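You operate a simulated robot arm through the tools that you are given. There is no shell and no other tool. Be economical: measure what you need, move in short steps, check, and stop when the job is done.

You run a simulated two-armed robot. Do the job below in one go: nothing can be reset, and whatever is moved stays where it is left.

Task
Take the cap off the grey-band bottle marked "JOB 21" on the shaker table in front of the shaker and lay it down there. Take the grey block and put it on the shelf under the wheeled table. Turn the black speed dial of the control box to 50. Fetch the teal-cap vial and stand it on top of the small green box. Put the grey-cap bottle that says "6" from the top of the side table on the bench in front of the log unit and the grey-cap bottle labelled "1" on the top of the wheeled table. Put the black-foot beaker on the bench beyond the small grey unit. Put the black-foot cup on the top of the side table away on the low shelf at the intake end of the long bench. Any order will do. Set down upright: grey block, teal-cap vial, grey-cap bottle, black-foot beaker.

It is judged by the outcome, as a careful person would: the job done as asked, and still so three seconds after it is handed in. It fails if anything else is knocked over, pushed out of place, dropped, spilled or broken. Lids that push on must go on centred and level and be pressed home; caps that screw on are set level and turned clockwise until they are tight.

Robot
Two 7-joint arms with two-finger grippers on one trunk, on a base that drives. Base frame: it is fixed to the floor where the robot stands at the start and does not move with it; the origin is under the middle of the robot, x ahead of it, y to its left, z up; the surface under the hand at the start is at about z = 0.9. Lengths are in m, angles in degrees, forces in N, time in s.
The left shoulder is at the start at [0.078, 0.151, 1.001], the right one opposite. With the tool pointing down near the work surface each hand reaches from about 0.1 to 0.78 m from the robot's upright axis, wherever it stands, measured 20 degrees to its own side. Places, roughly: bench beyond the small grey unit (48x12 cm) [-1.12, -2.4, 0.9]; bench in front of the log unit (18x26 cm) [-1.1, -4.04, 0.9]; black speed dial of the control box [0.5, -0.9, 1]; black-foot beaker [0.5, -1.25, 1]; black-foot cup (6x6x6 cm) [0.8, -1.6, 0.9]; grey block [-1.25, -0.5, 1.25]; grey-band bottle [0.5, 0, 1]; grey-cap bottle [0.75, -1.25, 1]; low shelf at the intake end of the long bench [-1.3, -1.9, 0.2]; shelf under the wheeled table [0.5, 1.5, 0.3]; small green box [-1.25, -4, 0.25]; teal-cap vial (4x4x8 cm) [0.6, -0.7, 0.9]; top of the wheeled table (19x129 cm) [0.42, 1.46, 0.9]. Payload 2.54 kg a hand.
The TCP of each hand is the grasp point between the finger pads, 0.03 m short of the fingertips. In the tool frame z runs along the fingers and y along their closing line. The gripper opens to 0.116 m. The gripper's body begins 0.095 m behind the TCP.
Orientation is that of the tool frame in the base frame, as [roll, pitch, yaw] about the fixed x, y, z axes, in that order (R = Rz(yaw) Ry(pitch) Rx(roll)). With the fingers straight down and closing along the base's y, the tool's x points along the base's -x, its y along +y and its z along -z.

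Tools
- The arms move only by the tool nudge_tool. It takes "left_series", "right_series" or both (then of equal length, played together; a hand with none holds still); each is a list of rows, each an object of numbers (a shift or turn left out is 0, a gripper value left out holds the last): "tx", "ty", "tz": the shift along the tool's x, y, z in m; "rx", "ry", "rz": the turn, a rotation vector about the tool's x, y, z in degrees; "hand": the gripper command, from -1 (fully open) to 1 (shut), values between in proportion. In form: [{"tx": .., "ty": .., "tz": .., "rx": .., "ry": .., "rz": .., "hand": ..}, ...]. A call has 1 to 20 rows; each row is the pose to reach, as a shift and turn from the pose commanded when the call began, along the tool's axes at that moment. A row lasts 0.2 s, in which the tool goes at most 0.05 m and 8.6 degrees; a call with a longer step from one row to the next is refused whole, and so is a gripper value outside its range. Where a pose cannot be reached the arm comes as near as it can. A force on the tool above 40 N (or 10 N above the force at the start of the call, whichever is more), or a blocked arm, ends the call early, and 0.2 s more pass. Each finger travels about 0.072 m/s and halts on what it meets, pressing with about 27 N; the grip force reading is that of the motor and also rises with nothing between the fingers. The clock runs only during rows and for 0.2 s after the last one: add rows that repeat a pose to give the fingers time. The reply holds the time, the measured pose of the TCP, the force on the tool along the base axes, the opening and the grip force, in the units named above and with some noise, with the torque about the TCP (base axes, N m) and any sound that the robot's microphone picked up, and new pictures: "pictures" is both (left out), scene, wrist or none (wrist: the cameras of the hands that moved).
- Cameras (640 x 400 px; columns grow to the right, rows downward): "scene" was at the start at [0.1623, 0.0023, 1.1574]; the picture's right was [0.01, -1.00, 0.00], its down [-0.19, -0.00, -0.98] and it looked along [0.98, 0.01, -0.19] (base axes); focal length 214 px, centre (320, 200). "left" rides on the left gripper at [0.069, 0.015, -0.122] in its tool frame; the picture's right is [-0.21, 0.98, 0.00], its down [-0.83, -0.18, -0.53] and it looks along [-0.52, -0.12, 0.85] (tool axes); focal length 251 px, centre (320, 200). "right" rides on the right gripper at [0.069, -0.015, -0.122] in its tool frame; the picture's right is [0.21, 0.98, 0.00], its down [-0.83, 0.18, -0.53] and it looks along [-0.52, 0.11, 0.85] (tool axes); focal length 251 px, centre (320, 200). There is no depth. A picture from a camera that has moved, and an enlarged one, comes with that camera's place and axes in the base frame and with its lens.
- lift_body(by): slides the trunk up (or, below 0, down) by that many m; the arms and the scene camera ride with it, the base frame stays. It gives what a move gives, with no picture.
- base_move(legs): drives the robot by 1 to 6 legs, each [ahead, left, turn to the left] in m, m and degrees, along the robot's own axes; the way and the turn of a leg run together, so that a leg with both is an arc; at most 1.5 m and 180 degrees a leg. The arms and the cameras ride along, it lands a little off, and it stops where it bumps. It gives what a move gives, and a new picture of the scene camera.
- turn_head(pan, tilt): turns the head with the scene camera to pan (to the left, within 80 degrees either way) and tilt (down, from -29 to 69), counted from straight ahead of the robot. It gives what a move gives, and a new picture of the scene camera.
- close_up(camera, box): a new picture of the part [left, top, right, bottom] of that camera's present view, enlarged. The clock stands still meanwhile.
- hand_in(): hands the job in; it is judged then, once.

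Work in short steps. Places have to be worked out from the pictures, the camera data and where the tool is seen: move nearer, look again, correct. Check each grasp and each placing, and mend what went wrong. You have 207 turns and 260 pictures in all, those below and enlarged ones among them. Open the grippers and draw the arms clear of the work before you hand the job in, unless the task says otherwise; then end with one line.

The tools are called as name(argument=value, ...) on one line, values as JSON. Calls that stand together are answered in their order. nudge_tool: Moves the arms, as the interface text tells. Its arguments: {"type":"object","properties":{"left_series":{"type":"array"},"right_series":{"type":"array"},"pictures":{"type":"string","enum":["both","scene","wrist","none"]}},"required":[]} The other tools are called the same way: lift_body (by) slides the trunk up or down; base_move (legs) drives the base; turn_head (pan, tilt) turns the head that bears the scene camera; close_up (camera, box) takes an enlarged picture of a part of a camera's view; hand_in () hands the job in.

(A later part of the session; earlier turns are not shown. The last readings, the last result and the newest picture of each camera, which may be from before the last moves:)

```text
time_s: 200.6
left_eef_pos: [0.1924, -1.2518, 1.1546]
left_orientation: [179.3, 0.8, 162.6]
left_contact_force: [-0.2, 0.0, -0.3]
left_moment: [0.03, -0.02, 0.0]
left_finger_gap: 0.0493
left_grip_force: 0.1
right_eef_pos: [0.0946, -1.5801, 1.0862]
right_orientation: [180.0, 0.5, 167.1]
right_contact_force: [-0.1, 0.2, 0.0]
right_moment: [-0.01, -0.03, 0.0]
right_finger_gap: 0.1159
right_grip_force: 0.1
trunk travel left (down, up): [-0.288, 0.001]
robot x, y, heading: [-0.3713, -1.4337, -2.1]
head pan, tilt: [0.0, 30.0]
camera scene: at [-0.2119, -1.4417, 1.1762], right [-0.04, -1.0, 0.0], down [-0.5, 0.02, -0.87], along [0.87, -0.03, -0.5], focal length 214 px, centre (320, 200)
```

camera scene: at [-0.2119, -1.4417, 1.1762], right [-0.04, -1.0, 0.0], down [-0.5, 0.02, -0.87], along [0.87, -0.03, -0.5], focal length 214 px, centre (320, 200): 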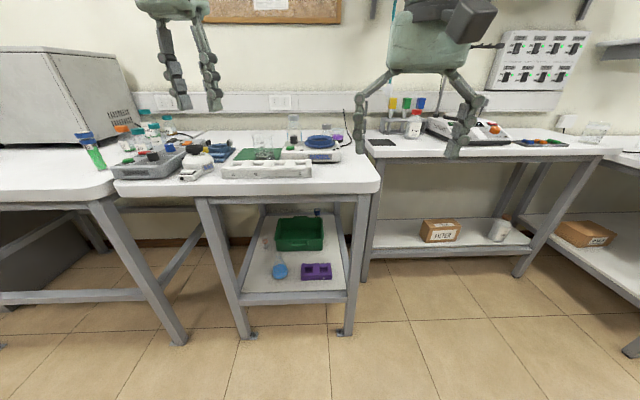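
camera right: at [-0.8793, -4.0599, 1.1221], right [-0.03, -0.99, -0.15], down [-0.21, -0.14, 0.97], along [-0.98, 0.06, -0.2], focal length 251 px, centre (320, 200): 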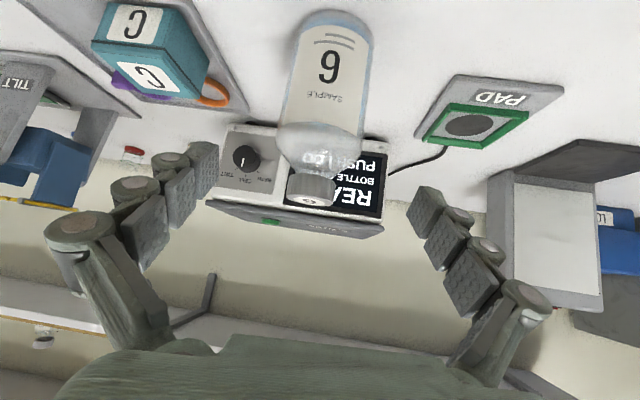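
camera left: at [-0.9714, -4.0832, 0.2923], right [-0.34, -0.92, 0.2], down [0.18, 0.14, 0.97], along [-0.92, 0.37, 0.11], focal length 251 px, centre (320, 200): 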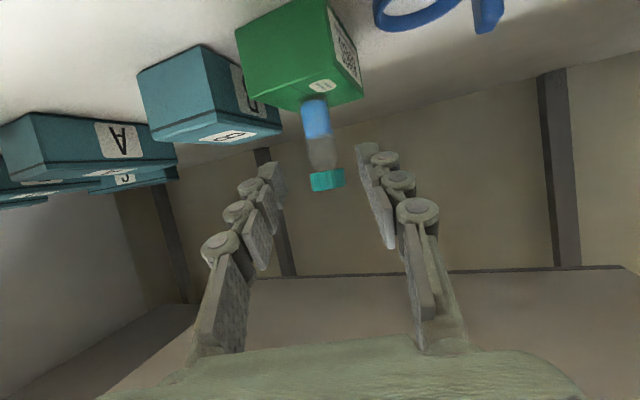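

Drive in 0.32 m and zoom on the table.

base_move(legs=[[0.34, 0, 2]])

close_up(camera="scene", box=[200, 90, 440, 240])

```text
time_s: 202.7
left_eef_pos: [0.5195, -1.2376, 1.1548]
left_orientation: [179.2, 0.8, 164.7]
left_contact_force: [-0.2, -0.8, 0.5]
left_moment: [-0.02, -0.02, 0.0]
left_finger_gap: 0.0494
left_grip_force: 0.1
right_eef_pos: [0.4315, -1.5684, 1.0846]
right_orientation: [179.8, 0.5, 169.1]
right_contact_force: [0.4, -0.1, 0.1]
right_moment: [0.0, 0.01, 0.01]
right_finger_gap: 0.1159
right_grip_force: 0.1
trunk travel left (down, up): [-0.288, 0.001]
robot x, y, heading: [-0.0429, -1.4454, 0.2]
head pan, tilt: [0.0, 30.0]
camera scene: at [0.1209, -1.4422, 1.1761], right [0.0, -1.0, 0.0], down [-0.5, 0.0, -0.87], along [0.87, 0.0, -0.5], focal length 214 px, centre (320, 200)
```

scene: 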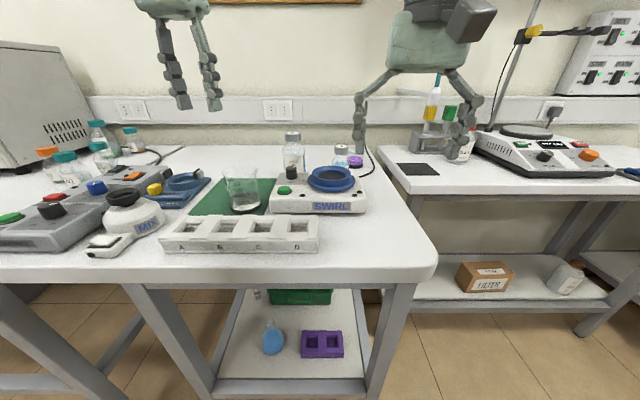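

```text
2.67 times, centred on (320, 165) of scene
camera zoom: at [0.1209, -1.4422, 1.1761], right [0.0, -1.0, 0.0], down [-0.5, 0.0, -0.87], along [0.87, 0.0, -0.5], focal length 572 px, centre (320, 293)
```

zoom: 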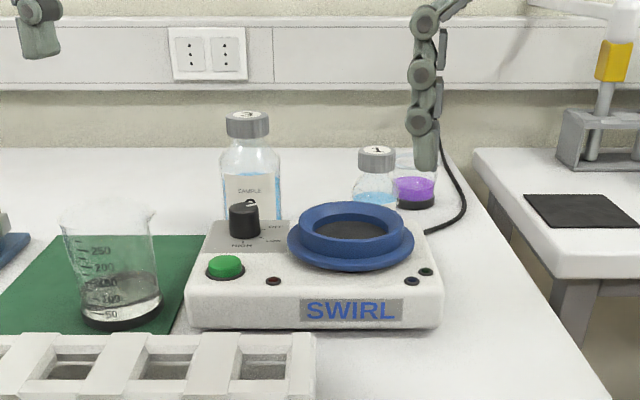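

Beaker ≈(0.567,−1.265), cup (purple, black foot) ≈(0.86,−1.57), bottle 1 ≈(0.737,−1.504). First the beaker with the left hand: shift the base.

base_move(legs=[[0.07, 0.16, 0]])

```text
time_s: 204.9
left_eef_pos: [0.588, -1.0818, 1.1539]
left_orientation: [179.3, 0.8, 164.8]
left_contact_force: [0.6, -0.6, -0.8]
left_moment: [-0.04, 0.0, 0.01]
left_finger_gap: 0.0494
left_grip_force: 0.0
right_eef_pos: [0.5019, -1.4113, 1.0855]
right_orientation: [179.9, 0.6, 169.3]
right_contact_force: [0.8, -0.5, -0.1]
right_moment: [-0.01, 0.0, 0.0]
right_finger_gap: 0.1161
right_grip_force: 0.1
trunk travel left (down, up): [-0.288, 0.001]
robot x, y, heading: [0.033, -1.2856, 0.2]
head pan, tilt: [0.0, 30.0]
camera scene: at [0.1909, -1.2856, 1.1761], right [0.0, -1.0, 0.0], down [-0.5, 0.0, -0.87], along [0.87, 0.0, -0.5], focal length 214 px, centre (320, 200)
```

scene: 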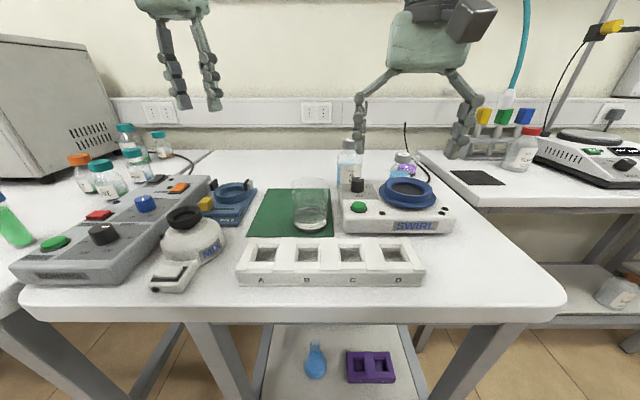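

Beaker centre ≈(0.573, −1.266). Tilt the left hand 45°, heading −40°, to its standoff.

nudge_tool(left_series=[{"tx": 0.008, "ty": -0.021, "tz": 0, "rx": 1.4, "ry": -6.3, "rz": 3.4, "hand": -1}, {"tx": 0.016, "ty": -0.042, "tz": 0, "rx": 2.8, "ry": -12.7, "rz": 6.8}, {"tx": 0.024, "ty": -0.063, "tz": 0, "rx": 4.2, "ry": -19, "rz": 10.2}, {"tx": 0.032, "ty": -0.084, "tz": 0.01, "rx": 5.6, "ry": -25.3, "rz": 13.5}, {"tx": 0.04, "ty": -0.105, "tz": 0.04, "rx": 7, "ry": -31.6, "rz": 16.9}, {"tx": 0.048, "ty": -0.126, "tz": 0.075, "rx": 8.4, "ry": -38, "rz": 20.3}, {"tx": 0.0564, "ty": -0.146, "tz": 0.11, "rx": 9.8, "ry": -44.3, "rz": 23.7}, {"tx": 0.0564, "ty": -0.146, "tz": 0.11, "rx": 9.8, "ry": -44.3, "rz": 23.7}], pictures="wrist")

```text
time_s: 206.7
left_eef_pos: [0.4959, -1.2047, 1.0407]
left_orientation: [178.6, 45.6, 138.8]
left_contact_force: [-0.1, -0.4, 0.0]
left_moment: [-0.01, -0.01, 0.0]
left_finger_gap: 0.1161
left_grip_force: 0.0
right_eef_pos: [0.5026, -1.4116, 1.0856]
right_orientation: [179.9, 0.6, 169.2]
right_contact_force: [-1.0, -0.2, 1.0]
right_moment: [0.02, -0.01, 0.01]
right_finger_gap: 0.1159
right_grip_force: 0.0
trunk travel left (down, up): [-0.288, 0.001]
robot x, y, heading: [0.0306, -1.2869, 0.1]
head pan, tilt: [0.0, 30.0]
camera left: at [0.4014, -1.1052, 1.0778], right [0.74, 0.65, 0.17], down [0.02, -0.28, 0.96], along [0.67, -0.71, -0.22], focal length 251 px, centre (320, 200)
```

left: 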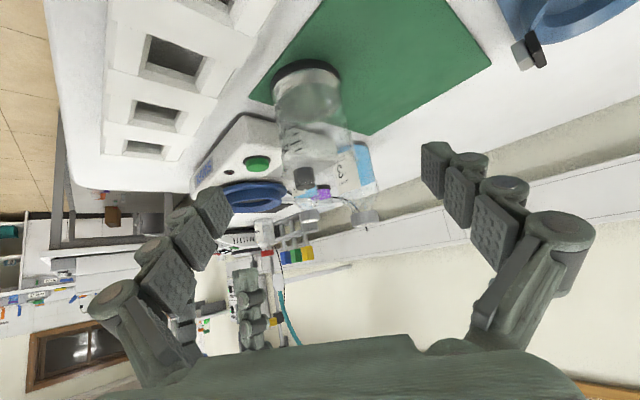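

Beaker is ~8 mm left of the hand's line. Correct, advance and view before closing.

nudge_tool(left_series=[{"ty": -0.007, "tz": 0.03}, {"tx": 0.002, "ty": -0.007, "tz": 0.07}, {"tx": 0.004, "ty": -0.007, "tz": 0.1}, {"tx": 0.004, "ty": -0.007, "tz": 0.124}, {"tx": 0.004, "ty": -0.007, "tz": 0.124}], pictures="wrist")

```text
time_s: 207.9
left_eef_pos: [0.5609, -1.2647, 0.953]
left_orientation: [178.5, 45.5, 138.9]
left_contact_force: [0.1, 0.1, -0.3]
left_moment: [-0.01, 0.01, 0.01]
left_finger_gap: 0.116
left_grip_force: 0.0
right_eef_pos: [0.5015, -1.4109, 1.086]
right_orientation: [179.9, 0.6, 169.3]
right_contact_force: [-0.8, 0.1, -0.9]
right_moment: [-0.01, 0.02, 0.0]
right_finger_gap: 0.1162
right_grip_force: 0.1
trunk travel left (down, up): [-0.288, 0.001]
robot x, y, heading: [0.0309, -1.2858, -0.0]
head pan, tilt: [0.0, 30.0]
camera left: at [0.467, -1.166, 0.9881], right [0.74, 0.65, 0.17], down [0.02, -0.28, 0.96], along [0.67, -0.71, -0.22], focal length 251 px, centre (320, 200)
```

left: 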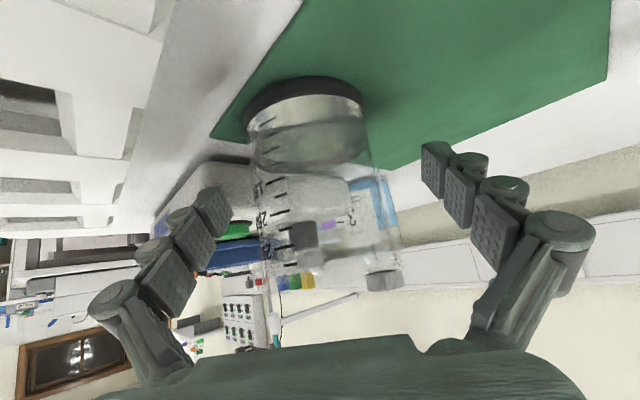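

Centred. Close, then lift 2 cm to verify.

nudge_tool(left_series=[{"hand": 1}, {"hand": 1}, {"hand": 1}, {"hand": 1}, {"tx": -0.007, "tz": -0.007}, {"tx": -0.014, "tz": -0.014}], pictures="wrist")

```text
time_s: 209.3
left_eef_pos: [0.5581, -1.2663, 0.972]
left_orientation: [178.6, 45.5, 138.7]
left_contact_force: [0.5, 0.9, -1.1]
left_moment: [0.02, 0.02, 0.01]
left_finger_gap: 0.0687
left_grip_force: 26.4
right_eef_pos: [0.5017, -1.4128, 1.0855]
right_orientation: [180.0, 0.5, 169.3]
right_contact_force: [0.1, 0.2, -0.2]
right_moment: [0.01, 0.0, -0.02]
right_finger_gap: 0.1162
right_grip_force: 0.2
trunk travel left (down, up): [-0.288, 0.001]
robot x, y, heading: [0.0307, -1.2901, -0.1]
head pan, tilt: [0.0, 30.0]
camera left: at [0.4644, -1.1653, 1.0093], right [0.74, 0.65, 0.17], down [0.02, -0.28, 0.96], along [0.67, -0.71, -0.22], focal length 251 px, centre (320, 200)
```

left: 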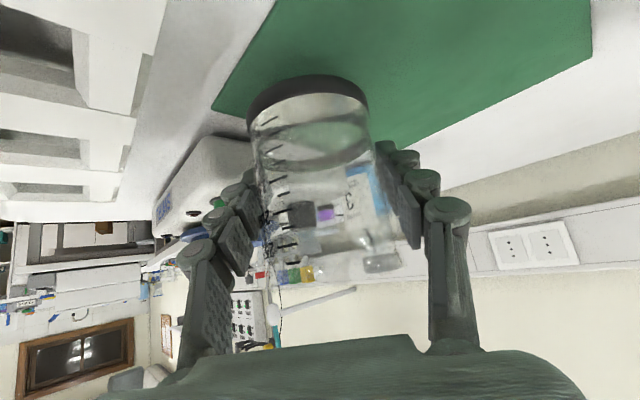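

Beaker is held level. Lift to z≈1.10.

nudge_tool(left_series=[{"tx": -0.014, "tz": -0.014}, {"tx": -0.032, "tz": -0.031}, {"tx": -0.05, "tz": -0.049}, {"tx": -0.068, "tz": -0.067}, {"tx": -0.085, "tz": -0.083}, {"tx": -0.093, "tz": -0.091}, {"tx": -0.093, "tz": -0.091}], pictures="none")

base_move(legs=[[0, -0.25, 0]])

```text
time_s: 210.9
left_eef_pos: [0.5594, -1.2694, 1.1016]
left_orientation: [178.7, 45.4, 138.8]
left_contact_force: [-0.1, -0.2, -1.5]
left_moment: [0.02, 0.04, -0.01]
left_finger_gap: 0.0685
left_grip_force: 27.1
right_eef_pos: [0.5016, -1.4112, 1.0861]
right_orientation: [179.8, 0.5, 169.4]
right_contact_force: [0.3, -0.5, 0.7]
right_moment: [-0.05, -0.02, 0.0]
right_finger_gap: 0.1159
right_grip_force: 0.0
trunk travel left (down, up): [-0.288, 0.001]
robot x, y, heading: [0.0337, -1.2844, -0.0]
head pan, tilt: [0.0, 30.0]
```

```text
time_s: 213.8
left_eef_pos: [0.5567, -1.5194, 1.1023]
left_orientation: [178.6, 45.4, 138.3]
left_contact_force: [0.1, 0.0, -1.8]
left_moment: [0.01, -0.01, 0.01]
left_finger_gap: 0.0685
left_grip_force: 27.5
right_eef_pos: [0.4982, -1.6614, 1.0857]
right_orientation: [179.9, 0.6, 168.7]
right_contact_force: [0.4, -0.2, 0.1]
right_moment: [0.04, 0.01, 0.0]
right_finger_gap: 0.1159
right_grip_force: 0.1
trunk travel left (down, up): [-0.288, 0.001]
robot x, y, heading: [0.0333, -1.5326, -0.7]
head pan, tilt: [0.0, 30.0]
camera scene: at [0.1901, -1.532, 1.1761], right [-0.01, -1.0, 0.0], down [-0.5, 0.0, -0.87], along [0.87, -0.01, -0.5], focal length 214 px, centre (320, 200)
```

scene: 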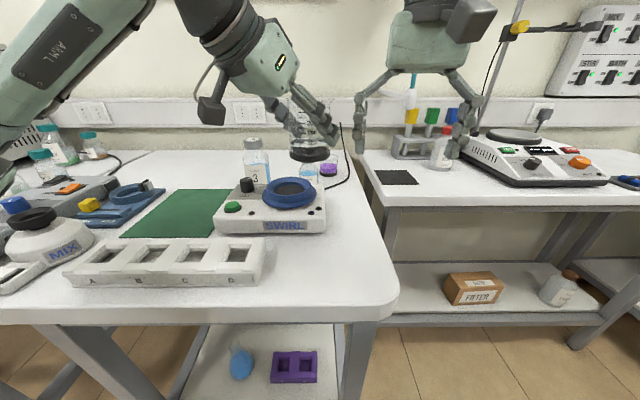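

Move the left hand (beaker) aside, and tilt the right hand 50° with heading +35° for the cup.

nudge_tool(left_series=[{"tx": 0.012, "ty": 0.01, "tz": -0.012}, {"tx": 0.024, "ty": 0.02, "tz": -0.024}, {"tx": 0.036, "ty": 0.03, "tz": -0.037}, {"tx": 0.048, "ty": 0.04, "tz": -0.049}, {"tx": 0.06, "ty": 0.05, "tz": -0.061}, {"tx": 0.072, "ty": 0.06, "tz": -0.073}, {"tx": 0.084, "ty": 0.07, "tz": -0.086}, {"tx": 0.0954, "ty": 0.08, "tz": -0.0975}, {"tx": 0.0954, "ty": 0.08, "tz": -0.0975}], right_series=[{"tx": -0.02, "rx": -2.2, "ry": -5.2, "rz": -4.8, "hand": -0.5}, {"tx": -0.041, "rx": -4.4, "ry": -10.5, "rz": -9.6}, {"tx": -0.062, "rx": -6.7, "ry": -15.7, "rz": -14.3}, {"tx": -0.083, "rx": -8.9, "ry": -21, "rz": -19.1}, {"tx": -0.103, "rx": -11.1, "ry": -26.2, "rz": -23.9}, {"tx": -0.124, "rx": -13.3, "ry": -31.5, "rz": -28.7}, {"tx": -0.145, "rx": -15.6, "ry": -36.7, "rz": -33.4}, {"tx": -0.165, "rx": -17.8, "ry": -42, "rz": -38.2}, {"tx": -0.186, "ty": -0.0025, "tz": -0.005, "rx": -20, "ry": -47.2, "rz": -43}], pictures="both")

```text
time_s: 215.8
left_eef_pos: [0.507, -1.3703, 1.103]
left_orientation: [178.5, 45.4, 138.2]
left_contact_force: [-1.4, -0.3, -1.9]
left_moment: [0.01, -0.01, -0.02]
left_finger_gap: 0.0685
left_grip_force: 27.2
right_eef_pos: [0.6838, -1.6993, 1.0937]
right_orientation: [-179.4, 50.5, -144.8]
right_contact_force: [-0.2, -0.6, -0.3]
right_moment: [-0.03, 0.0, -0.01]
right_finger_gap: 0.087
right_grip_force: 0.1
trunk travel left (down, up): [-0.288, 0.001]
robot x, y, heading: [0.0331, -1.5334, -0.5]
head pan, tilt: [0.0, 30.0]
camera scene: at [0.1904, -1.5323, 1.1761], right [-0.01, -1.0, 0.0], down [-0.5, 0.0, -0.87], along [0.87, -0.01, -0.5], focal length 214 px, centre (320, 200)
camera right: at [0.5798, -1.7919, 1.1187], right [-0.67, 0.72, -0.17], down [-0.01, 0.22, 0.98], along [0.74, 0.65, -0.14], focal length 251 px, centre (320, 200)
camera left: at [0.4136, -1.2693, 1.1383], right [0.75, 0.64, 0.17], down [0.02, -0.28, 0.96], along [0.66, -0.72, -0.22], focal length 251 px, centre (320, 200)
```

scene: 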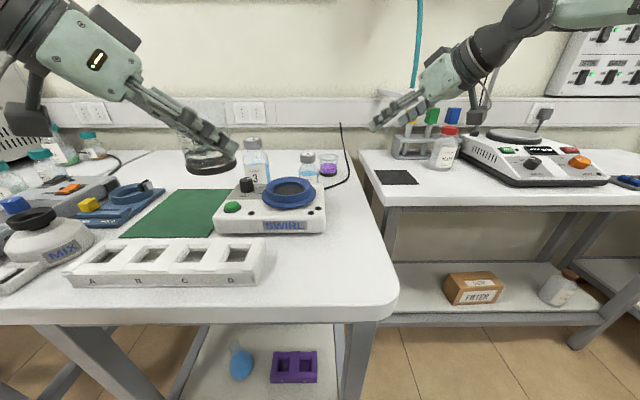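
right: 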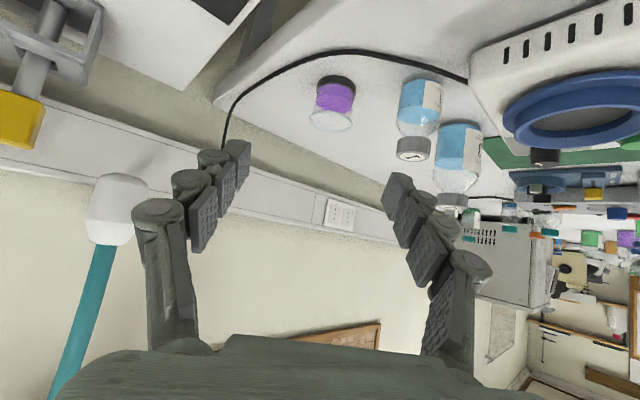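
left: 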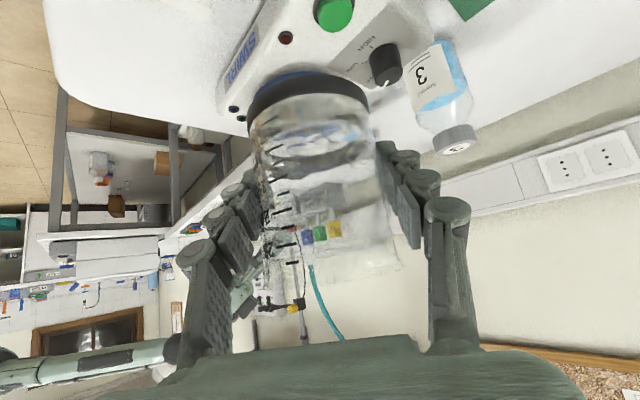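

Cup centre ≈(0.83, −1.58). Advance 0.16 and check centring.

nudge_tool(right_series=[{"ty": 0.013, "tz": 0.02}, {"tx": 0.001, "ty": 0.013, "tz": 0.06}, {"tx": 0.002, "ty": 0.013, "tz": 0.1}, {"tx": 0.003, "ty": 0.013, "tz": 0.14}, {"tx": 0.003, "ty": 0.013, "tz": 0.16}, {"tx": 0.003, "ty": 0.013, "tz": 0.16}], pictures="wrist")

```text
time_s: 217.2
left_eef_pos: [0.5071, -1.3699, 1.1034]
left_orientation: [178.6, 45.5, 138.2]
left_contact_force: [0.1, -1.0, -1.4]
left_moment: [0.0, 0.0, -0.02]
left_finger_gap: 0.0684
left_grip_force: 27.2
right_eef_pos: [0.773, -1.6192, 0.9871]
right_orientation: [-179.3, 50.5, -144.8]
right_contact_force: [0.4, 0.0, 0.4]
right_moment: [-0.02, 0.01, -0.05]
right_finger_gap: 0.087
right_grip_force: 0.0
trunk travel left (down, up): [-0.288, 0.001]
robot x, y, heading: [0.0288, -1.5342, -0.3]
head pan, tilt: [0.0, 30.0]
camera right: at [0.6695, -1.7103, 1.0121], right [-0.67, 0.72, -0.17], down [-0.01, 0.22, 0.98], along [0.74, 0.65, -0.14], focal length 251 px, centre (320, 200)
```

right: 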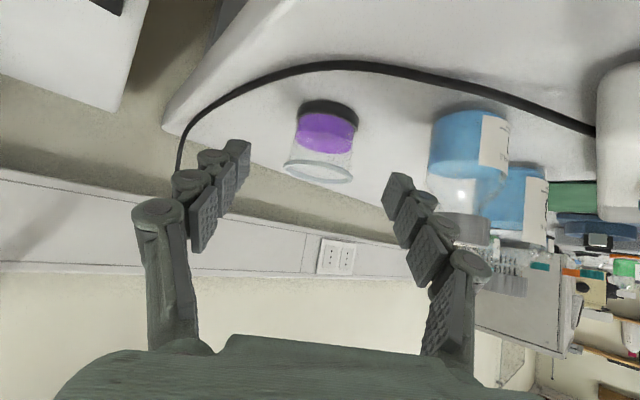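

Centred. Advance the rest, close, and lift slightly.

nudge_tool(right_series=[{"tx": -0.001, "ty": 0.002, "tz": 0.03}, {"tx": -0.002, "ty": 0.002, "tz": 0.06}, {"tx": -0.003, "ty": 0.002, "tz": 0.085}, {"tx": -0.003, "ty": 0.002, "tz": 0.085, "hand": 1}, {"tx": -0.003, "ty": 0.002, "tz": 0.085, "hand": 1}, {"tx": -0.003, "ty": 0.002, "tz": 0.085, "hand": 1}, {"tx": -0.018, "ty": 0.002, "tz": 0.072}, {"tx": -0.034, "ty": 0.002, "tz": 0.059}], pictures="wrist")

```text
time_s: 219.0
left_eef_pos: [0.5065, -1.3701, 1.1037]
left_orientation: [178.7, 45.6, 138.3]
left_contact_force: [-1.4, 1.6, -2.8]
left_moment: [-0.01, -0.02, -0.01]
left_finger_gap: 0.0684
left_grip_force: 27.2
right_eef_pos: [0.7956, -1.6077, 0.9824]
right_orientation: [-179.3, 50.4, -144.8]
right_contact_force: [-0.1, 1.3, -0.9]
right_moment: [0.01, -0.01, -0.04]
right_finger_gap: 0.0
right_grip_force: 27.0
right hand out of reach, approached as far as the arm can: row 2, 3, 4, 5, 6, 7, 8
trunk travel left (down, up): [-0.288, 0.001]
robot x, y, heading: [0.0319, -1.533, -0.5]
head pan, tilt: [0.0, 30.0]
camera right: at [0.6914, -1.6988, 1.0079], right [-0.67, 0.72, -0.17], down [-0.01, 0.22, 0.98], along [0.74, 0.65, -0.14], focal length 251 px, centre (320, 200)
```

right: 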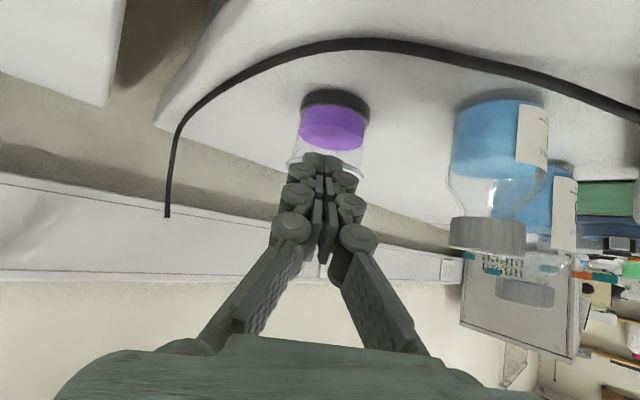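

Out of reach; it closed just short of the cup (cup untouched). Back out, open, and drive the base 7 cm nearer.

nudge_tool(right_series=[{"tz": -0.03}, {"tz": -0.06}, {"tz": -0.1}, {"tz": -0.13, "hand": -0.5}, {"tz": -0.13, "hand": -0.5}, {"tz": -0.13, "hand": -0.5}], pictures="none")

base_move(legs=[[0.07, 0, 0]])

nudge_tool(right_series=[{"tz": 0.03}], pictures="wrist")

```text
time_s: 220.4
left_eef_pos: [0.5066, -1.3694, 1.1024]
left_orientation: [178.6, 45.6, 138.3]
left_contact_force: [-0.1, 0.5, -2.0]
left_moment: [-0.06, 0.02, 0.0]
left_finger_gap: 0.0682
left_grip_force: 26.9
right_eef_pos: [0.7122, -1.6621, 1.0642]
right_orientation: [-179.4, 50.4, -144.8]
right_contact_force: [0.1, 0.1, -0.1]
right_moment: [-0.03, 0.01, -0.03]
right_finger_gap: 0.0873
right_grip_force: 0.1
trunk travel left (down, up): [-0.288, 0.001]
robot x, y, heading: [0.032, -1.5312, -0.4]
head pan, tilt: [0.0, 30.0]
```

```text
time_s: 221.5
left_eef_pos: [0.5548, -1.3716, 1.1015]
left_orientation: [178.7, 45.4, 138.1]
left_contact_force: [-0.7, -0.6, -1.8]
left_moment: [0.0, -0.01, 0.0]
left_finger_gap: 0.0685
left_grip_force: 27.0
right_eef_pos: [0.7593, -1.666, 1.0615]
right_orientation: [-179.4, 50.2, -145.1]
right_contact_force: [0.0, 0.1, 0.5]
right_moment: [0.02, 0.01, -0.01]
right_finger_gap: 0.0871
right_grip_force: 0.0
trunk travel left (down, up): [-0.288, 0.001]
robot x, y, heading: [0.076, -1.5315, -0.7]
head pan, tilt: [0.0, 30.0]
stopped in leg 1: the robot was blocked; the commanded pose is now the measured one
camera scene: at [0.2367, -1.5321, 1.1764], right [-0.01, -1.0, 0.0], down [-0.5, 0.01, -0.87], along [0.87, -0.01, -0.5], focal length 214 px, centre (320, 200)
```

scene: 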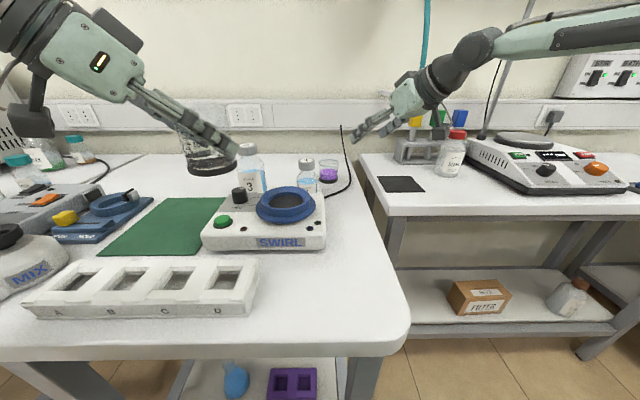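

```text
time_s: 221.9
left_eef_pos: [0.5565, -1.3712, 1.0996]
left_orientation: [178.9, 45.2, 138.3]
left_contact_force: [0.3, 0.0, -1.9]
left_moment: [0.01, 0.0, 0.03]
left_finger_gap: 0.0682
left_grip_force: 26.9
right_eef_pos: [0.7802, -1.6519, 1.0431]
right_orientation: [-179.5, 50.1, -145.2]
right_contact_force: [-0.4, -0.4, -0.8]
right_moment: [-0.01, 0.0, 0.02]
right_finger_gap: 0.0868
right_grip_force: 0.1
trunk travel left (down, up): [-0.288, 0.001]
robot x, y, heading: [0.0808, -1.5316, -0.6]
head pan, tilt: [0.0, 30.0]
camera right: at [0.6752, -1.7431, 1.0685], right [-0.66, 0.73, -0.17], down [-0.01, 0.22, 0.97], along [0.75, 0.65, -0.14], focal length 251 px, centre (320, 200)
```

right: 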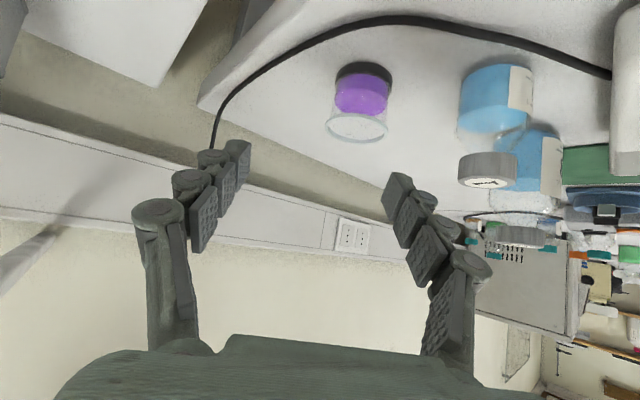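

Base touched the table foot and stopped; all stands. Cup at (0.833, −1.575). Approach with a slightly flatter tilt (58°), stop before closing.

nudge_tool(right_series=[{"ty": 0.0327, "ry": -4}, {"ty": 0.0327, "ry": -8}, {"tx": 0.008, "ty": 0.0327, "tz": 0.045, "ry": -8}, {"tx": 0.017, "ty": 0.0327, "tz": 0.09, "ry": -8}, {"tx": 0.0261, "ty": 0.0327, "tz": 0.134, "ry": -8}, {"tx": 0.0261, "ty": 0.0327, "tz": 0.134, "ry": -8}], pictures="wrist")

```text
time_s: 223.3
left_eef_pos: [0.5564, -1.3719, 1.0999]
left_orientation: [178.8, 45.1, 138.2]
left_contact_force: [-0.1, -0.5, -1.7]
left_moment: [-0.05, -0.02, -0.01]
left_finger_gap: 0.0688
left_grip_force: 26.7
right_eef_pos: [0.825, -1.5827, 0.9391]
right_orientation: [-179.5, 58.3, -145.1]
right_contact_force: [-0.9, -0.2, 0.8]
right_moment: [0.0, 0.0, 0.02]
right_finger_gap: 0.0872
right_grip_force: 0.1
right hand out of reach, approached as far as the arm can: row 5, 6
trunk travel left (down, up): [-0.288, 0.001]
robot x, y, heading: [0.0795, -1.5355, -0.6]
head pan, tilt: [0.0, 30.0]
camera right: at [0.7193, -1.6754, 0.9458], right [-0.64, 0.74, -0.19], down [-0.12, 0.14, 0.98], along [0.76, 0.66, 0.0], focal length 251 px, centre (320, 200)
```

right: 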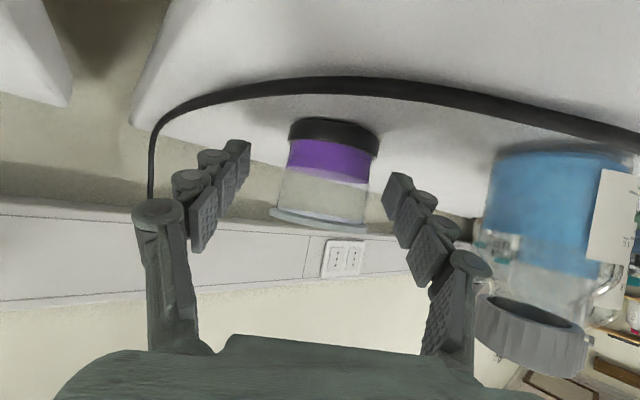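

Cup lies between the pads. Close and lift gently.

nudge_tool(right_series=[{"hand": 1}, {"hand": 1}, {"hand": 1}, {"hand": 1}, {"tx": -0.015, "tz": -0.012}, {"tx": -0.03, "tz": -0.024}, {"tx": -0.03, "tz": -0.024}], pictures="wrist")

```text
time_s: 224.9
left_eef_pos: [0.556, -1.3715, 1.1005]
left_orientation: [178.9, 45.2, 138.1]
left_contact_force: [0.4, 0.0, -1.7]
left_moment: [-0.01, 0.01, -0.02]
left_finger_gap: 0.0684
left_grip_force: 27.1
right_eef_pos: [0.821, -1.5864, 0.9767]
right_orientation: [-179.3, 58.1, -145.1]
right_contact_force: [0.1, 0.1, -0.3]
right_moment: [-0.02, 0.01, 0.01]
right_finger_gap: 0.0575
right_grip_force: 27.5
trunk travel left (down, up): [-0.288, 0.001]
robot x, y, heading: [0.081, -1.5316, -0.7]
head pan, tilt: [0.0, 30.0]
camera right: at [0.7148, -1.6786, 0.9837], right [-0.64, 0.74, -0.19], down [-0.12, 0.15, 0.98], along [0.76, 0.66, -0.01], focal length 251 px, centre (320, 200)
```

right: 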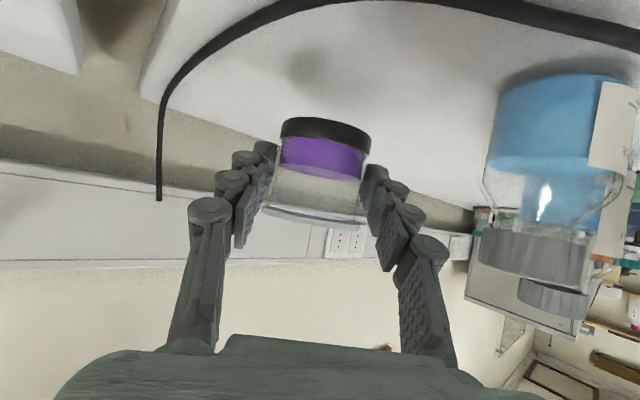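

Cup is held. Draw it up and back.

nudge_tool(right_series=[{"tx": -0.015, "tz": -0.02}, {"tx": -0.03, "tz": -0.045}, {"tx": -0.045, "tz": -0.07}, {"tx": -0.06, "tz": -0.095}, {"tx": -0.07, "tz": -0.12}, {"tx": -0.07, "tz": -0.12}], pictures="none")

base_move(legs=[[-0.42, 0, 0]])

```text
time_s: 226.3
left_eef_pos: [0.5566, -1.3709, 1.1012]
left_orientation: [178.8, 45.2, 138.2]
left_contact_force: [0.5, 1.0, -2.1]
left_moment: [0.0, 0.03, 0.02]
left_finger_gap: 0.0683
left_grip_force: 26.5
right_eef_pos: [0.7656, -1.6234, 1.098]
right_orientation: [-179.4, 58.1, -145.1]
right_contact_force: [-0.4, -0.1, -2.2]
right_moment: [0.0, 0.02, 0.02]
right_finger_gap: 0.0578
right_grip_force: 27.4
trunk travel left (down, up): [-0.288, 0.001]
robot x, y, heading: [0.0784, -1.5322, -1.0]
head pan, tilt: [0.0, 30.0]
```

```text
time_s: 228.8
left_eef_pos: [0.1472, -1.367, 1.1005]
left_orientation: [178.8, 45.3, 138.1]
left_contact_force: [-1.2, -0.7, -2.2]
left_moment: [-0.02, -0.03, -0.01]
left_finger_gap: 0.0684
left_grip_force: 27.6
right_eef_pos: [0.3582, -1.6194, 1.0987]
right_orientation: [-179.4, 58.1, -145.1]
right_contact_force: [0.5, 1.3, -1.2]
right_moment: [-0.01, 0.02, 0.01]
right_finger_gap: 0.0576
right_grip_force: 27.1
trunk travel left (down, up): [-0.288, 0.001]
robot x, y, heading: [-0.3294, -1.5244, -0.9]
head pan, tilt: [0.0, 30.0]
camera scene: at [-0.1705, -1.5272, 1.1762], right [-0.01, -1.0, 0.0], down [-0.5, 0.01, -0.87], along [0.87, -0.01, -0.5], focal length 214 px, centre (320, 200)
```

scene: 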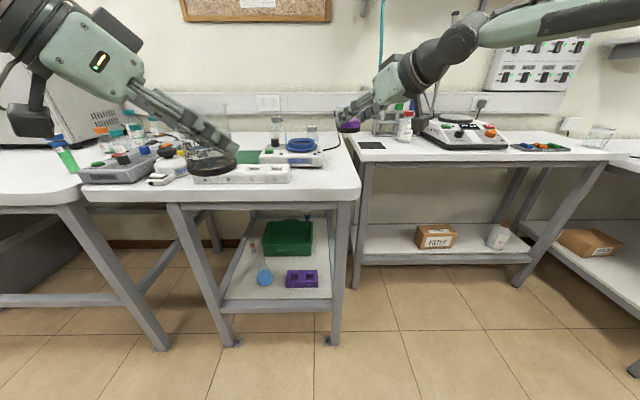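

Turn right 90° and drive ahead to about y=−2.25, then look at the bench on the right.

base_move(legs=[[0, 0, -89], [0.75, -0.03, 0]])

turn_head(pan=-75, tilt=25)

```text
time_s: 236.8
left_eef_pos: [-0.2433, -2.7497, 1.1009]
left_orientation: [178.8, 45.2, 46.3]
left_contact_force: [0.0, 0.0, -1.5]
left_moment: [0.0, 0.0, -0.04]
left_finger_gap: 0.0686
left_grip_force: 27.5
right_eef_pos: [-0.5024, -2.9523, 1.0988]
right_orientation: [-179.4, 58.0, 122.9]
right_contact_force: [-0.1, -0.9, -1.0]
right_moment: [0.04, -0.02, 0.0]
right_finger_gap: 0.0575
right_grip_force: 26.8
trunk travel left (down, up): [-0.288, 0.001]
robot x, y, heading: [-0.3879, -2.2688, -92.7]
head pan, tilt: [0.0, 30.0]
camera scene: at [-0.3942, -2.4242, 1.1761], right [-1.0, 0.04, 0.0], down [0.02, 0.5, -0.87], along [-0.04, -0.86, -0.5], focal length 214 px, centre (320, 200)
```

scene: 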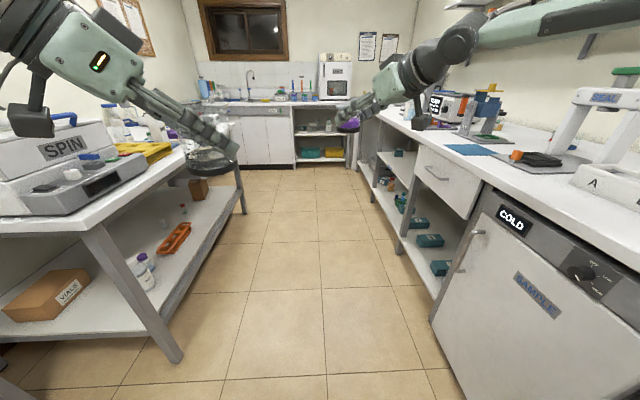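

```text
time_s: 238.3
left_eef_pos: [-0.2442, -2.7479, 1.102]
left_orientation: [178.8, 45.3, 46.2]
left_contact_force: [-0.6, -1.2, -1.7]
left_moment: [-0.02, 0.02, 0.02]
left_finger_gap: 0.0685
left_grip_force: 26.9
right_eef_pos: [-0.5027, -2.952, 1.0966]
right_orientation: [-179.3, 58.1, 123.0]
right_contact_force: [0.7, -0.3, -1.5]
right_moment: [0.03, 0.03, 0.02]
right_finger_gap: 0.0576
right_grip_force: 26.8
trunk travel left (down, up): [-0.288, 0.001]
robot x, y, heading: [-0.3887, -2.264, -92.7]
head pan, tilt: [-75.0, 25.0]
camera scene: at [-0.4802, -2.3535, 1.1841], right [-0.22, 0.98, 0.0], down [0.41, 0.09, -0.91], along [-0.88, -0.2, -0.42], focal length 214 px, centre (320, 200)
```

scene: 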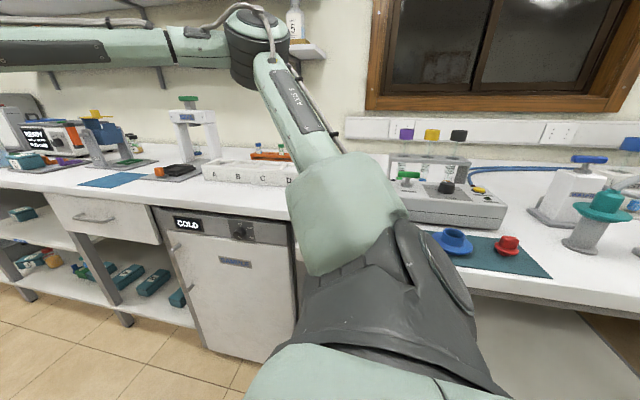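

Everything on the bench is intact. Draw the right hand in 0.15 m before turning to the bench.

nudge_tool(right_series=[{"tx": 0.016, "ty": 0.022, "tz": -0.026}, {"tx": 0.032, "ty": 0.044, "tz": -0.052}, {"tx": 0.048, "ty": 0.066, "tz": -0.078}, {"tx": 0.0647, "ty": 0.0876, "tz": -0.1035}, {"tx": 0.0647, "ty": 0.0876, "tz": -0.1035}], pictures="none")

turn_head(pan=0, tilt=30)

base_move(legs=[[0, 0, -87]])

```text
time_s: 239.5
left_eef_pos: [-0.2438, -2.7494, 1.0997]
left_orientation: [178.8, 45.1, 46.3]
left_contact_force: [0.7, 0.2, -1.5]
left_moment: [0.0, -0.03, 0.01]
left_finger_gap: 0.0683
left_grip_force: 26.8
right_eef_pos: [-0.4952, -2.8005, 1.096]
right_orientation: [-179.4, 58.1, 123.0]
right_contact_force: [0.2, -0.2, -1.7]
right_moment: [0.03, 0.0, 0.01]
right_finger_gap: 0.0577
right_grip_force: 26.9
trunk travel left (down, up): [-0.288, 0.001]
robot x, y, heading: [-0.3877, -2.2629, -92.3]
head pan, tilt: [-75.0, 25.0]
```

```text
time_s: 241.0
left_eef_pos: [-0.2436, -2.7501, 1.1012]
left_orientation: [178.7, 45.3, 46.3]
left_contact_force: [0.5, 0.1, -1.7]
left_moment: [-0.01, 0.01, 0.0]
left_finger_gap: 0.0684
left_grip_force: 26.8
right_eef_pos: [-0.4953, -2.8007, 1.0971]
right_orientation: [-179.4, 58.1, 123.0]
right_contact_force: [0.8, -0.8, -1.2]
right_moment: [0.04, 0.04, 0.01]
right_finger_gap: 0.0579
right_grip_force: 26.6
trunk travel left (down, up): [-0.288, 0.001]
robot x, y, heading: [-0.3909, -2.2658, -92.3]
head pan, tilt: [0.0, 30.0]
camera scene: at [-0.3943, -2.4239, 1.1761], right [-1.0, 0.04, 0.0], down [0.02, 0.5, -0.87], along [-0.04, -0.86, -0.5], focal length 214 px, centre (320, 200)
```

scene: 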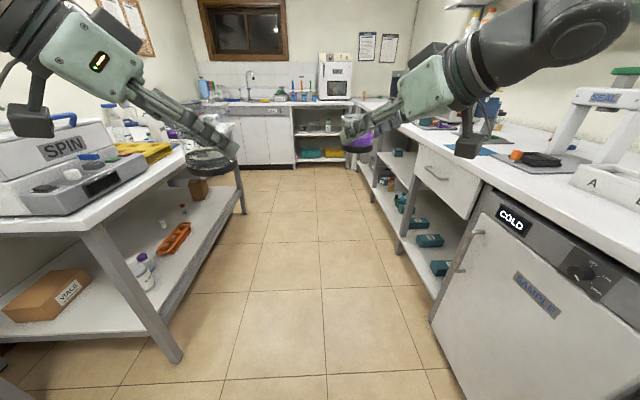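

```text
time_s: 245.1
left_eef_pos: [-0.8597, -2.4481, 1.1002]
left_orientation: [178.8, 45.2, -39.3]
left_contact_force: [-0.4, 0.2, -1.5]
left_moment: [-0.01, -0.03, -0.04]
left_finger_gap: 0.0683
left_grip_force: 27.0
right_eef_pos: [-0.9288, -2.2019, 1.0975]
right_orientation: [-179.4, 58.1, 37.4]
right_contact_force: [0.1, 0.0, -0.7]
right_moment: [0.06, 0.0, 0.03]
right_finger_gap: 0.0576
right_grip_force: 27.1
trunk travel left (down, up): [-0.288, 0.001]
robot x, y, heading: [-0.387, -2.2656, -178.5]
head pan, tilt: [0.0, 30.0]
camera scene: at [-0.5458, -2.2704, 1.1761], right [-0.03, 1.0, 0.0], down [0.5, 0.02, -0.87], along [-0.87, -0.03, -0.5], focal length 214 px, centre (320, 200)
```

scene: 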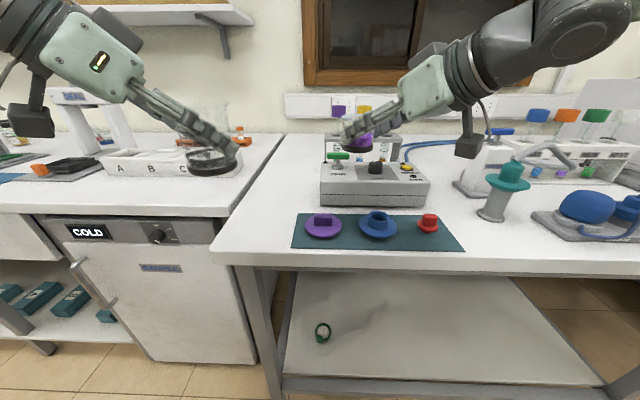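

Target spot left of the grey unit at (−1.10, −2.395) is free. Drive ahead 7 cm, then carry the beaker over it.

base_move(legs=[[0.07, 0, 0]])

```text
time_s: 246.2
left_eef_pos: [-0.9292, -2.45, 1.1015]
left_orientation: [178.8, 45.2, -39.3]
left_contact_force: [0.6, 0.4, -2.2]
left_moment: [0.01, 0.0, -0.03]
left_finger_gap: 0.0686
left_grip_force: 27.1
right_eef_pos: [-0.9981, -2.2026, 1.0967]
right_orientation: [-179.4, 58.2, 37.4]
right_contact_force: [-0.1, -0.4, -1.4]
right_moment: [0.02, -0.03, 0.01]
right_finger_gap: 0.0578
right_grip_force: 26.9
trunk travel left (down, up): [-0.288, 0.001]
robot x, y, heading: [-0.4582, -2.2689, -178.4]
head pan, tilt: [0.0, 30.0]
camera scene: at [-0.6163, -2.2726, 1.1759], right [-0.03, 1.0, 0.0], down [0.5, 0.02, -0.87], along [-0.86, -0.03, -0.5], focal length 214 px, centre (320, 200)
```

scene: 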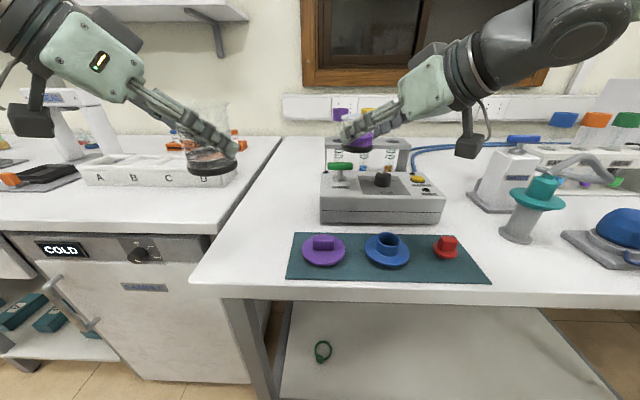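

Carry the beaker over the spot at z≈1.05.

nudge_tool(left_series=[{"tx": -0.017, "ty": 0.013, "tz": 0.031}, {"tx": -0.033, "ty": 0.026, "tz": 0.062}, {"tx": -0.049, "ty": 0.04, "tz": 0.092}, {"tx": -0.066, "ty": 0.053, "tz": 0.123}, {"tx": -0.0822, "ty": 0.0657, "tz": 0.1538}, {"tx": -0.0822, "ty": 0.0657, "tz": 0.1538}], pictures="both")

```text
time_s: 247.6
left_eef_pos: [-1.1036, -2.3973, 1.0537]
left_orientation: [178.8, 45.2, -39.4]
left_contact_force: [-0.2, 0.5, -1.1]
left_moment: [0.02, 0.04, 0.0]
left_finger_gap: 0.0683
left_grip_force: 26.5
right_eef_pos: [-0.9973, -2.2044, 1.0974]
right_orientation: [-179.3, 58.0, 37.4]
right_contact_force: [0.3, -0.4, -0.3]
right_moment: [0.04, -0.03, 0.02]
right_finger_gap: 0.0575
right_grip_force: 26.9
trunk travel left (down, up): [-0.288, 0.001]
robot x, y, heading: [-0.4559, -2.2712, -178.3]
head pan, tilt: [0.0, 30.0]
camera scene: at [-0.6153, -2.2727, 1.1762], right [-0.03, 1.0, 0.0], down [0.5, 0.02, -0.87], along [-0.87, -0.03, -0.5], focal length 214 px, centre (320, 200)
camera left: at [-1.0066, -2.4916, 1.0897], right [-0.72, -0.67, 0.17], down [-0.04, 0.28, 0.96], along [-0.69, 0.69, -0.23], focal length 251 px, centre (320, 200)
```

scene: 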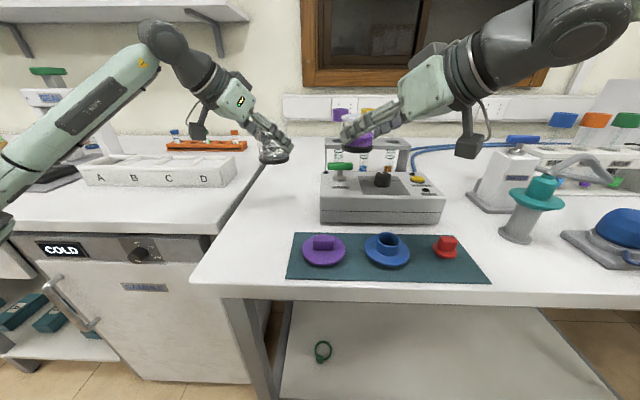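
left: 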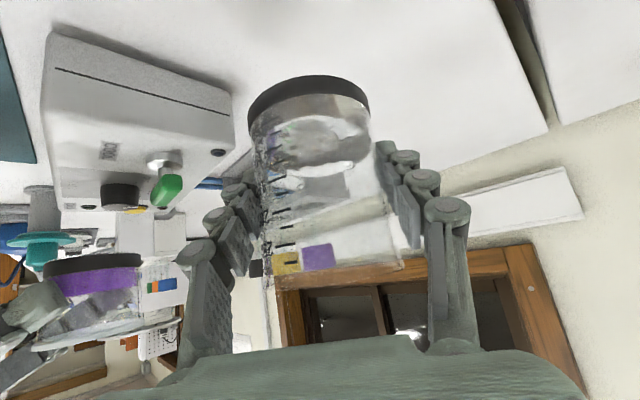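

Lower: 0.09 then small steps until contact.

nudge_tool(left_series=[{"tx": 0.016, "tz": 0.016}, {"tx": 0.032, "tz": 0.032}, {"tx": 0.048, "tz": 0.048}, {"tx": 0.064, "tz": 0.0634}, {"tx": 0.0675, "tz": 0.067}, {"tx": 0.069, "tz": 0.0684}, {"tx": 0.0705, "tz": 0.07}, {"tx": 0.072, "tz": 0.0715}, {"tx": 0.0735, "tz": 0.073}], pictures="none")

```text
time_s: 249.6
left_eef_pos: [-1.1011, -2.3979, 0.9487]
left_orientation: [178.8, 45.5, -39.4]
left_contact_force: [-0.2, -1.5, 6.0]
left_moment: [0.12, -0.09, -0.05]
left_finger_gap: 0.0683
left_grip_force: 27.4
right_eef_pos: [-0.9967, -2.2041, 1.0968]
right_orientation: [-179.3, 58.1, 37.3]
right_contact_force: [-1.0, -0.5, -1.0]
right_moment: [-0.02, 0.0, 0.0]
right_finger_gap: 0.0577
right_grip_force: 27.2
trunk travel left (down, up): [-0.288, 0.001]
robot x, y, heading: [-0.4573, -2.2689, -178.3]
head pan, tilt: [0.0, 30.0]
```

Contact. Open moderately and retreat along the tool.

nudge_tool(left_series=[{"hand": -0.1}, {"hand": -0.3}, {"hand": -0.5}, {"hand": -0.5}, {"tz": -0.04}, {"tz": -0.08}, {"tz": -0.12}, {"tz": -0.16}], pictures="both")

```text
time_s: 251.3
left_eef_pos: [-1.0112, -2.4703, 1.0611]
left_orientation: [178.8, 45.2, -39.4]
left_contact_force: [0.3, -0.1, 0.2]
left_moment: [0.02, 0.0, 0.01]
left_finger_gap: 0.0871
left_grip_force: 0.1
right_eef_pos: [-0.9969, -2.2035, 1.0982]
right_orientation: [-179.3, 58.0, 37.3]
right_contact_force: [0.4, 0.3, -1.2]
right_moment: [0.0, -0.03, 0.01]
right_finger_gap: 0.0576
right_grip_force: 27.4
trunk travel left (down, up): [-0.288, 0.001]
robot x, y, heading: [-0.454, -2.2668, -178.5]
head pan, tilt: [0.0, 30.0]
camera scene: at [-0.615, -2.2726, 1.1762], right [-0.03, 1.0, 0.0], down [0.5, 0.02, -0.87], along [-0.87, -0.03, -0.5], focal length 214 px, centre (320, 200)
camera left: at [-0.914, -2.5638, 1.0975], right [-0.72, -0.67, 0.17], down [-0.04, 0.28, 0.96], along [-0.69, 0.69, -0.23], focal length 251 px, centre (320, 200)
```

scene: 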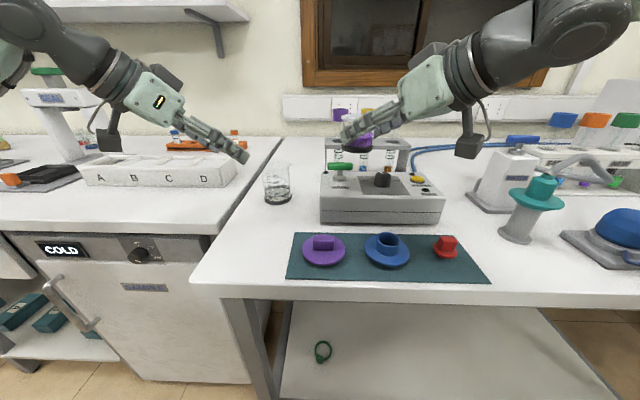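
left: 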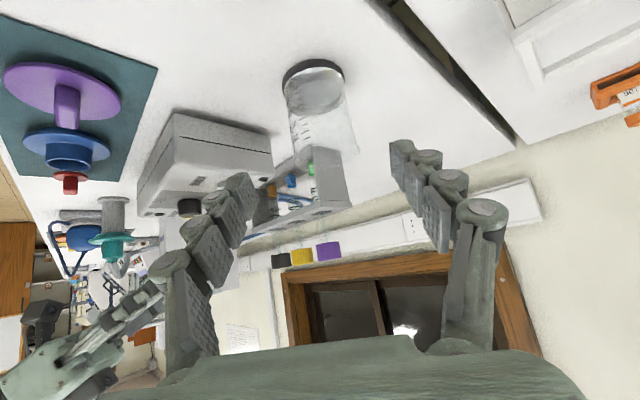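

Beaker stands well. Next the cup to the low shelf: back off from the bench and shift to y≈−2.0.

base_move(legs=[[-0.25, 0, 0], [0, -0.27, -1.5]])

turn_head(pan=0, tilt=40)

```text
time_s: 255.9
left_eef_pos: [-0.7756, -2.1893, 1.062]
left_orientation: [178.7, 45.3, -40.4]
left_contact_force: [0.1, -0.4, 0.7]
left_moment: [0.01, 0.01, 0.03]
left_finger_gap: 0.0869
left_grip_force: 0.0
right_eef_pos: [-0.7593, -1.9242, 1.0983]
right_orientation: [-179.3, 58.1, 36.3]
right_contact_force: [0.0, -0.2, -1.5]
right_moment: [0.03, 0.0, -0.04]
right_finger_gap: 0.0572
right_grip_force: 27.0
trunk travel left (down, up): [-0.288, 0.001]
robot x, y, heading: [-0.2217, -2.0044, -179.2]
head pan, tilt: [0.0, 30.0]
camera scene: at [-0.378, -2.0, 1.1761], right [-0.01, 1.0, 0.0], down [0.5, 0.01, -0.87], along [-0.87, -0.01, -0.5], focal length 214 px, centre (320, 200)
```

scene: 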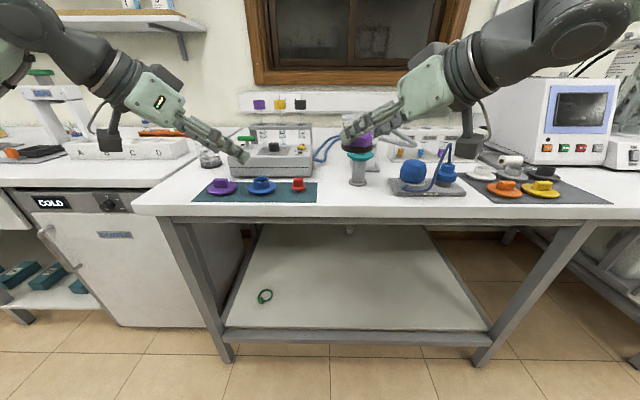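

```text
time_s: 256.6
left_eef_pos: [-0.7766, -2.1886, 1.0601]
left_orientation: [178.8, 45.2, -40.4]
left_contact_force: [-0.4, -0.1, 0.4]
left_moment: [0.04, -0.02, -0.02]
left_finger_gap: 0.0868
left_grip_force: 0.0
right_eef_pos: [-0.7589, -1.9237, 1.0963]
right_orientation: [-179.3, 58.1, 36.5]
right_contact_force: [0.0, 0.3, -0.1]
right_moment: [0.02, -0.04, -0.01]
right_finger_gap: 0.0577
right_grip_force: 26.4
trunk travel left (down, up): [-0.288, 0.001]
robot x, y, heading: [-0.2162, -2.0018, -179.2]
head pan, tilt: [0.0, 40.0]
camera scene: at [-0.3726, -2.0001, 1.1608], right [-0.01, 1.0, 0.0], down [0.64, 0.01, -0.77], along [-0.77, -0.01, -0.64], focal length 214 px, centre (320, 200)
```

scene: 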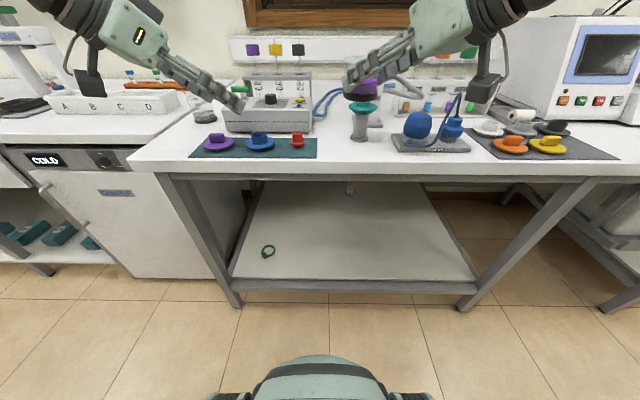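

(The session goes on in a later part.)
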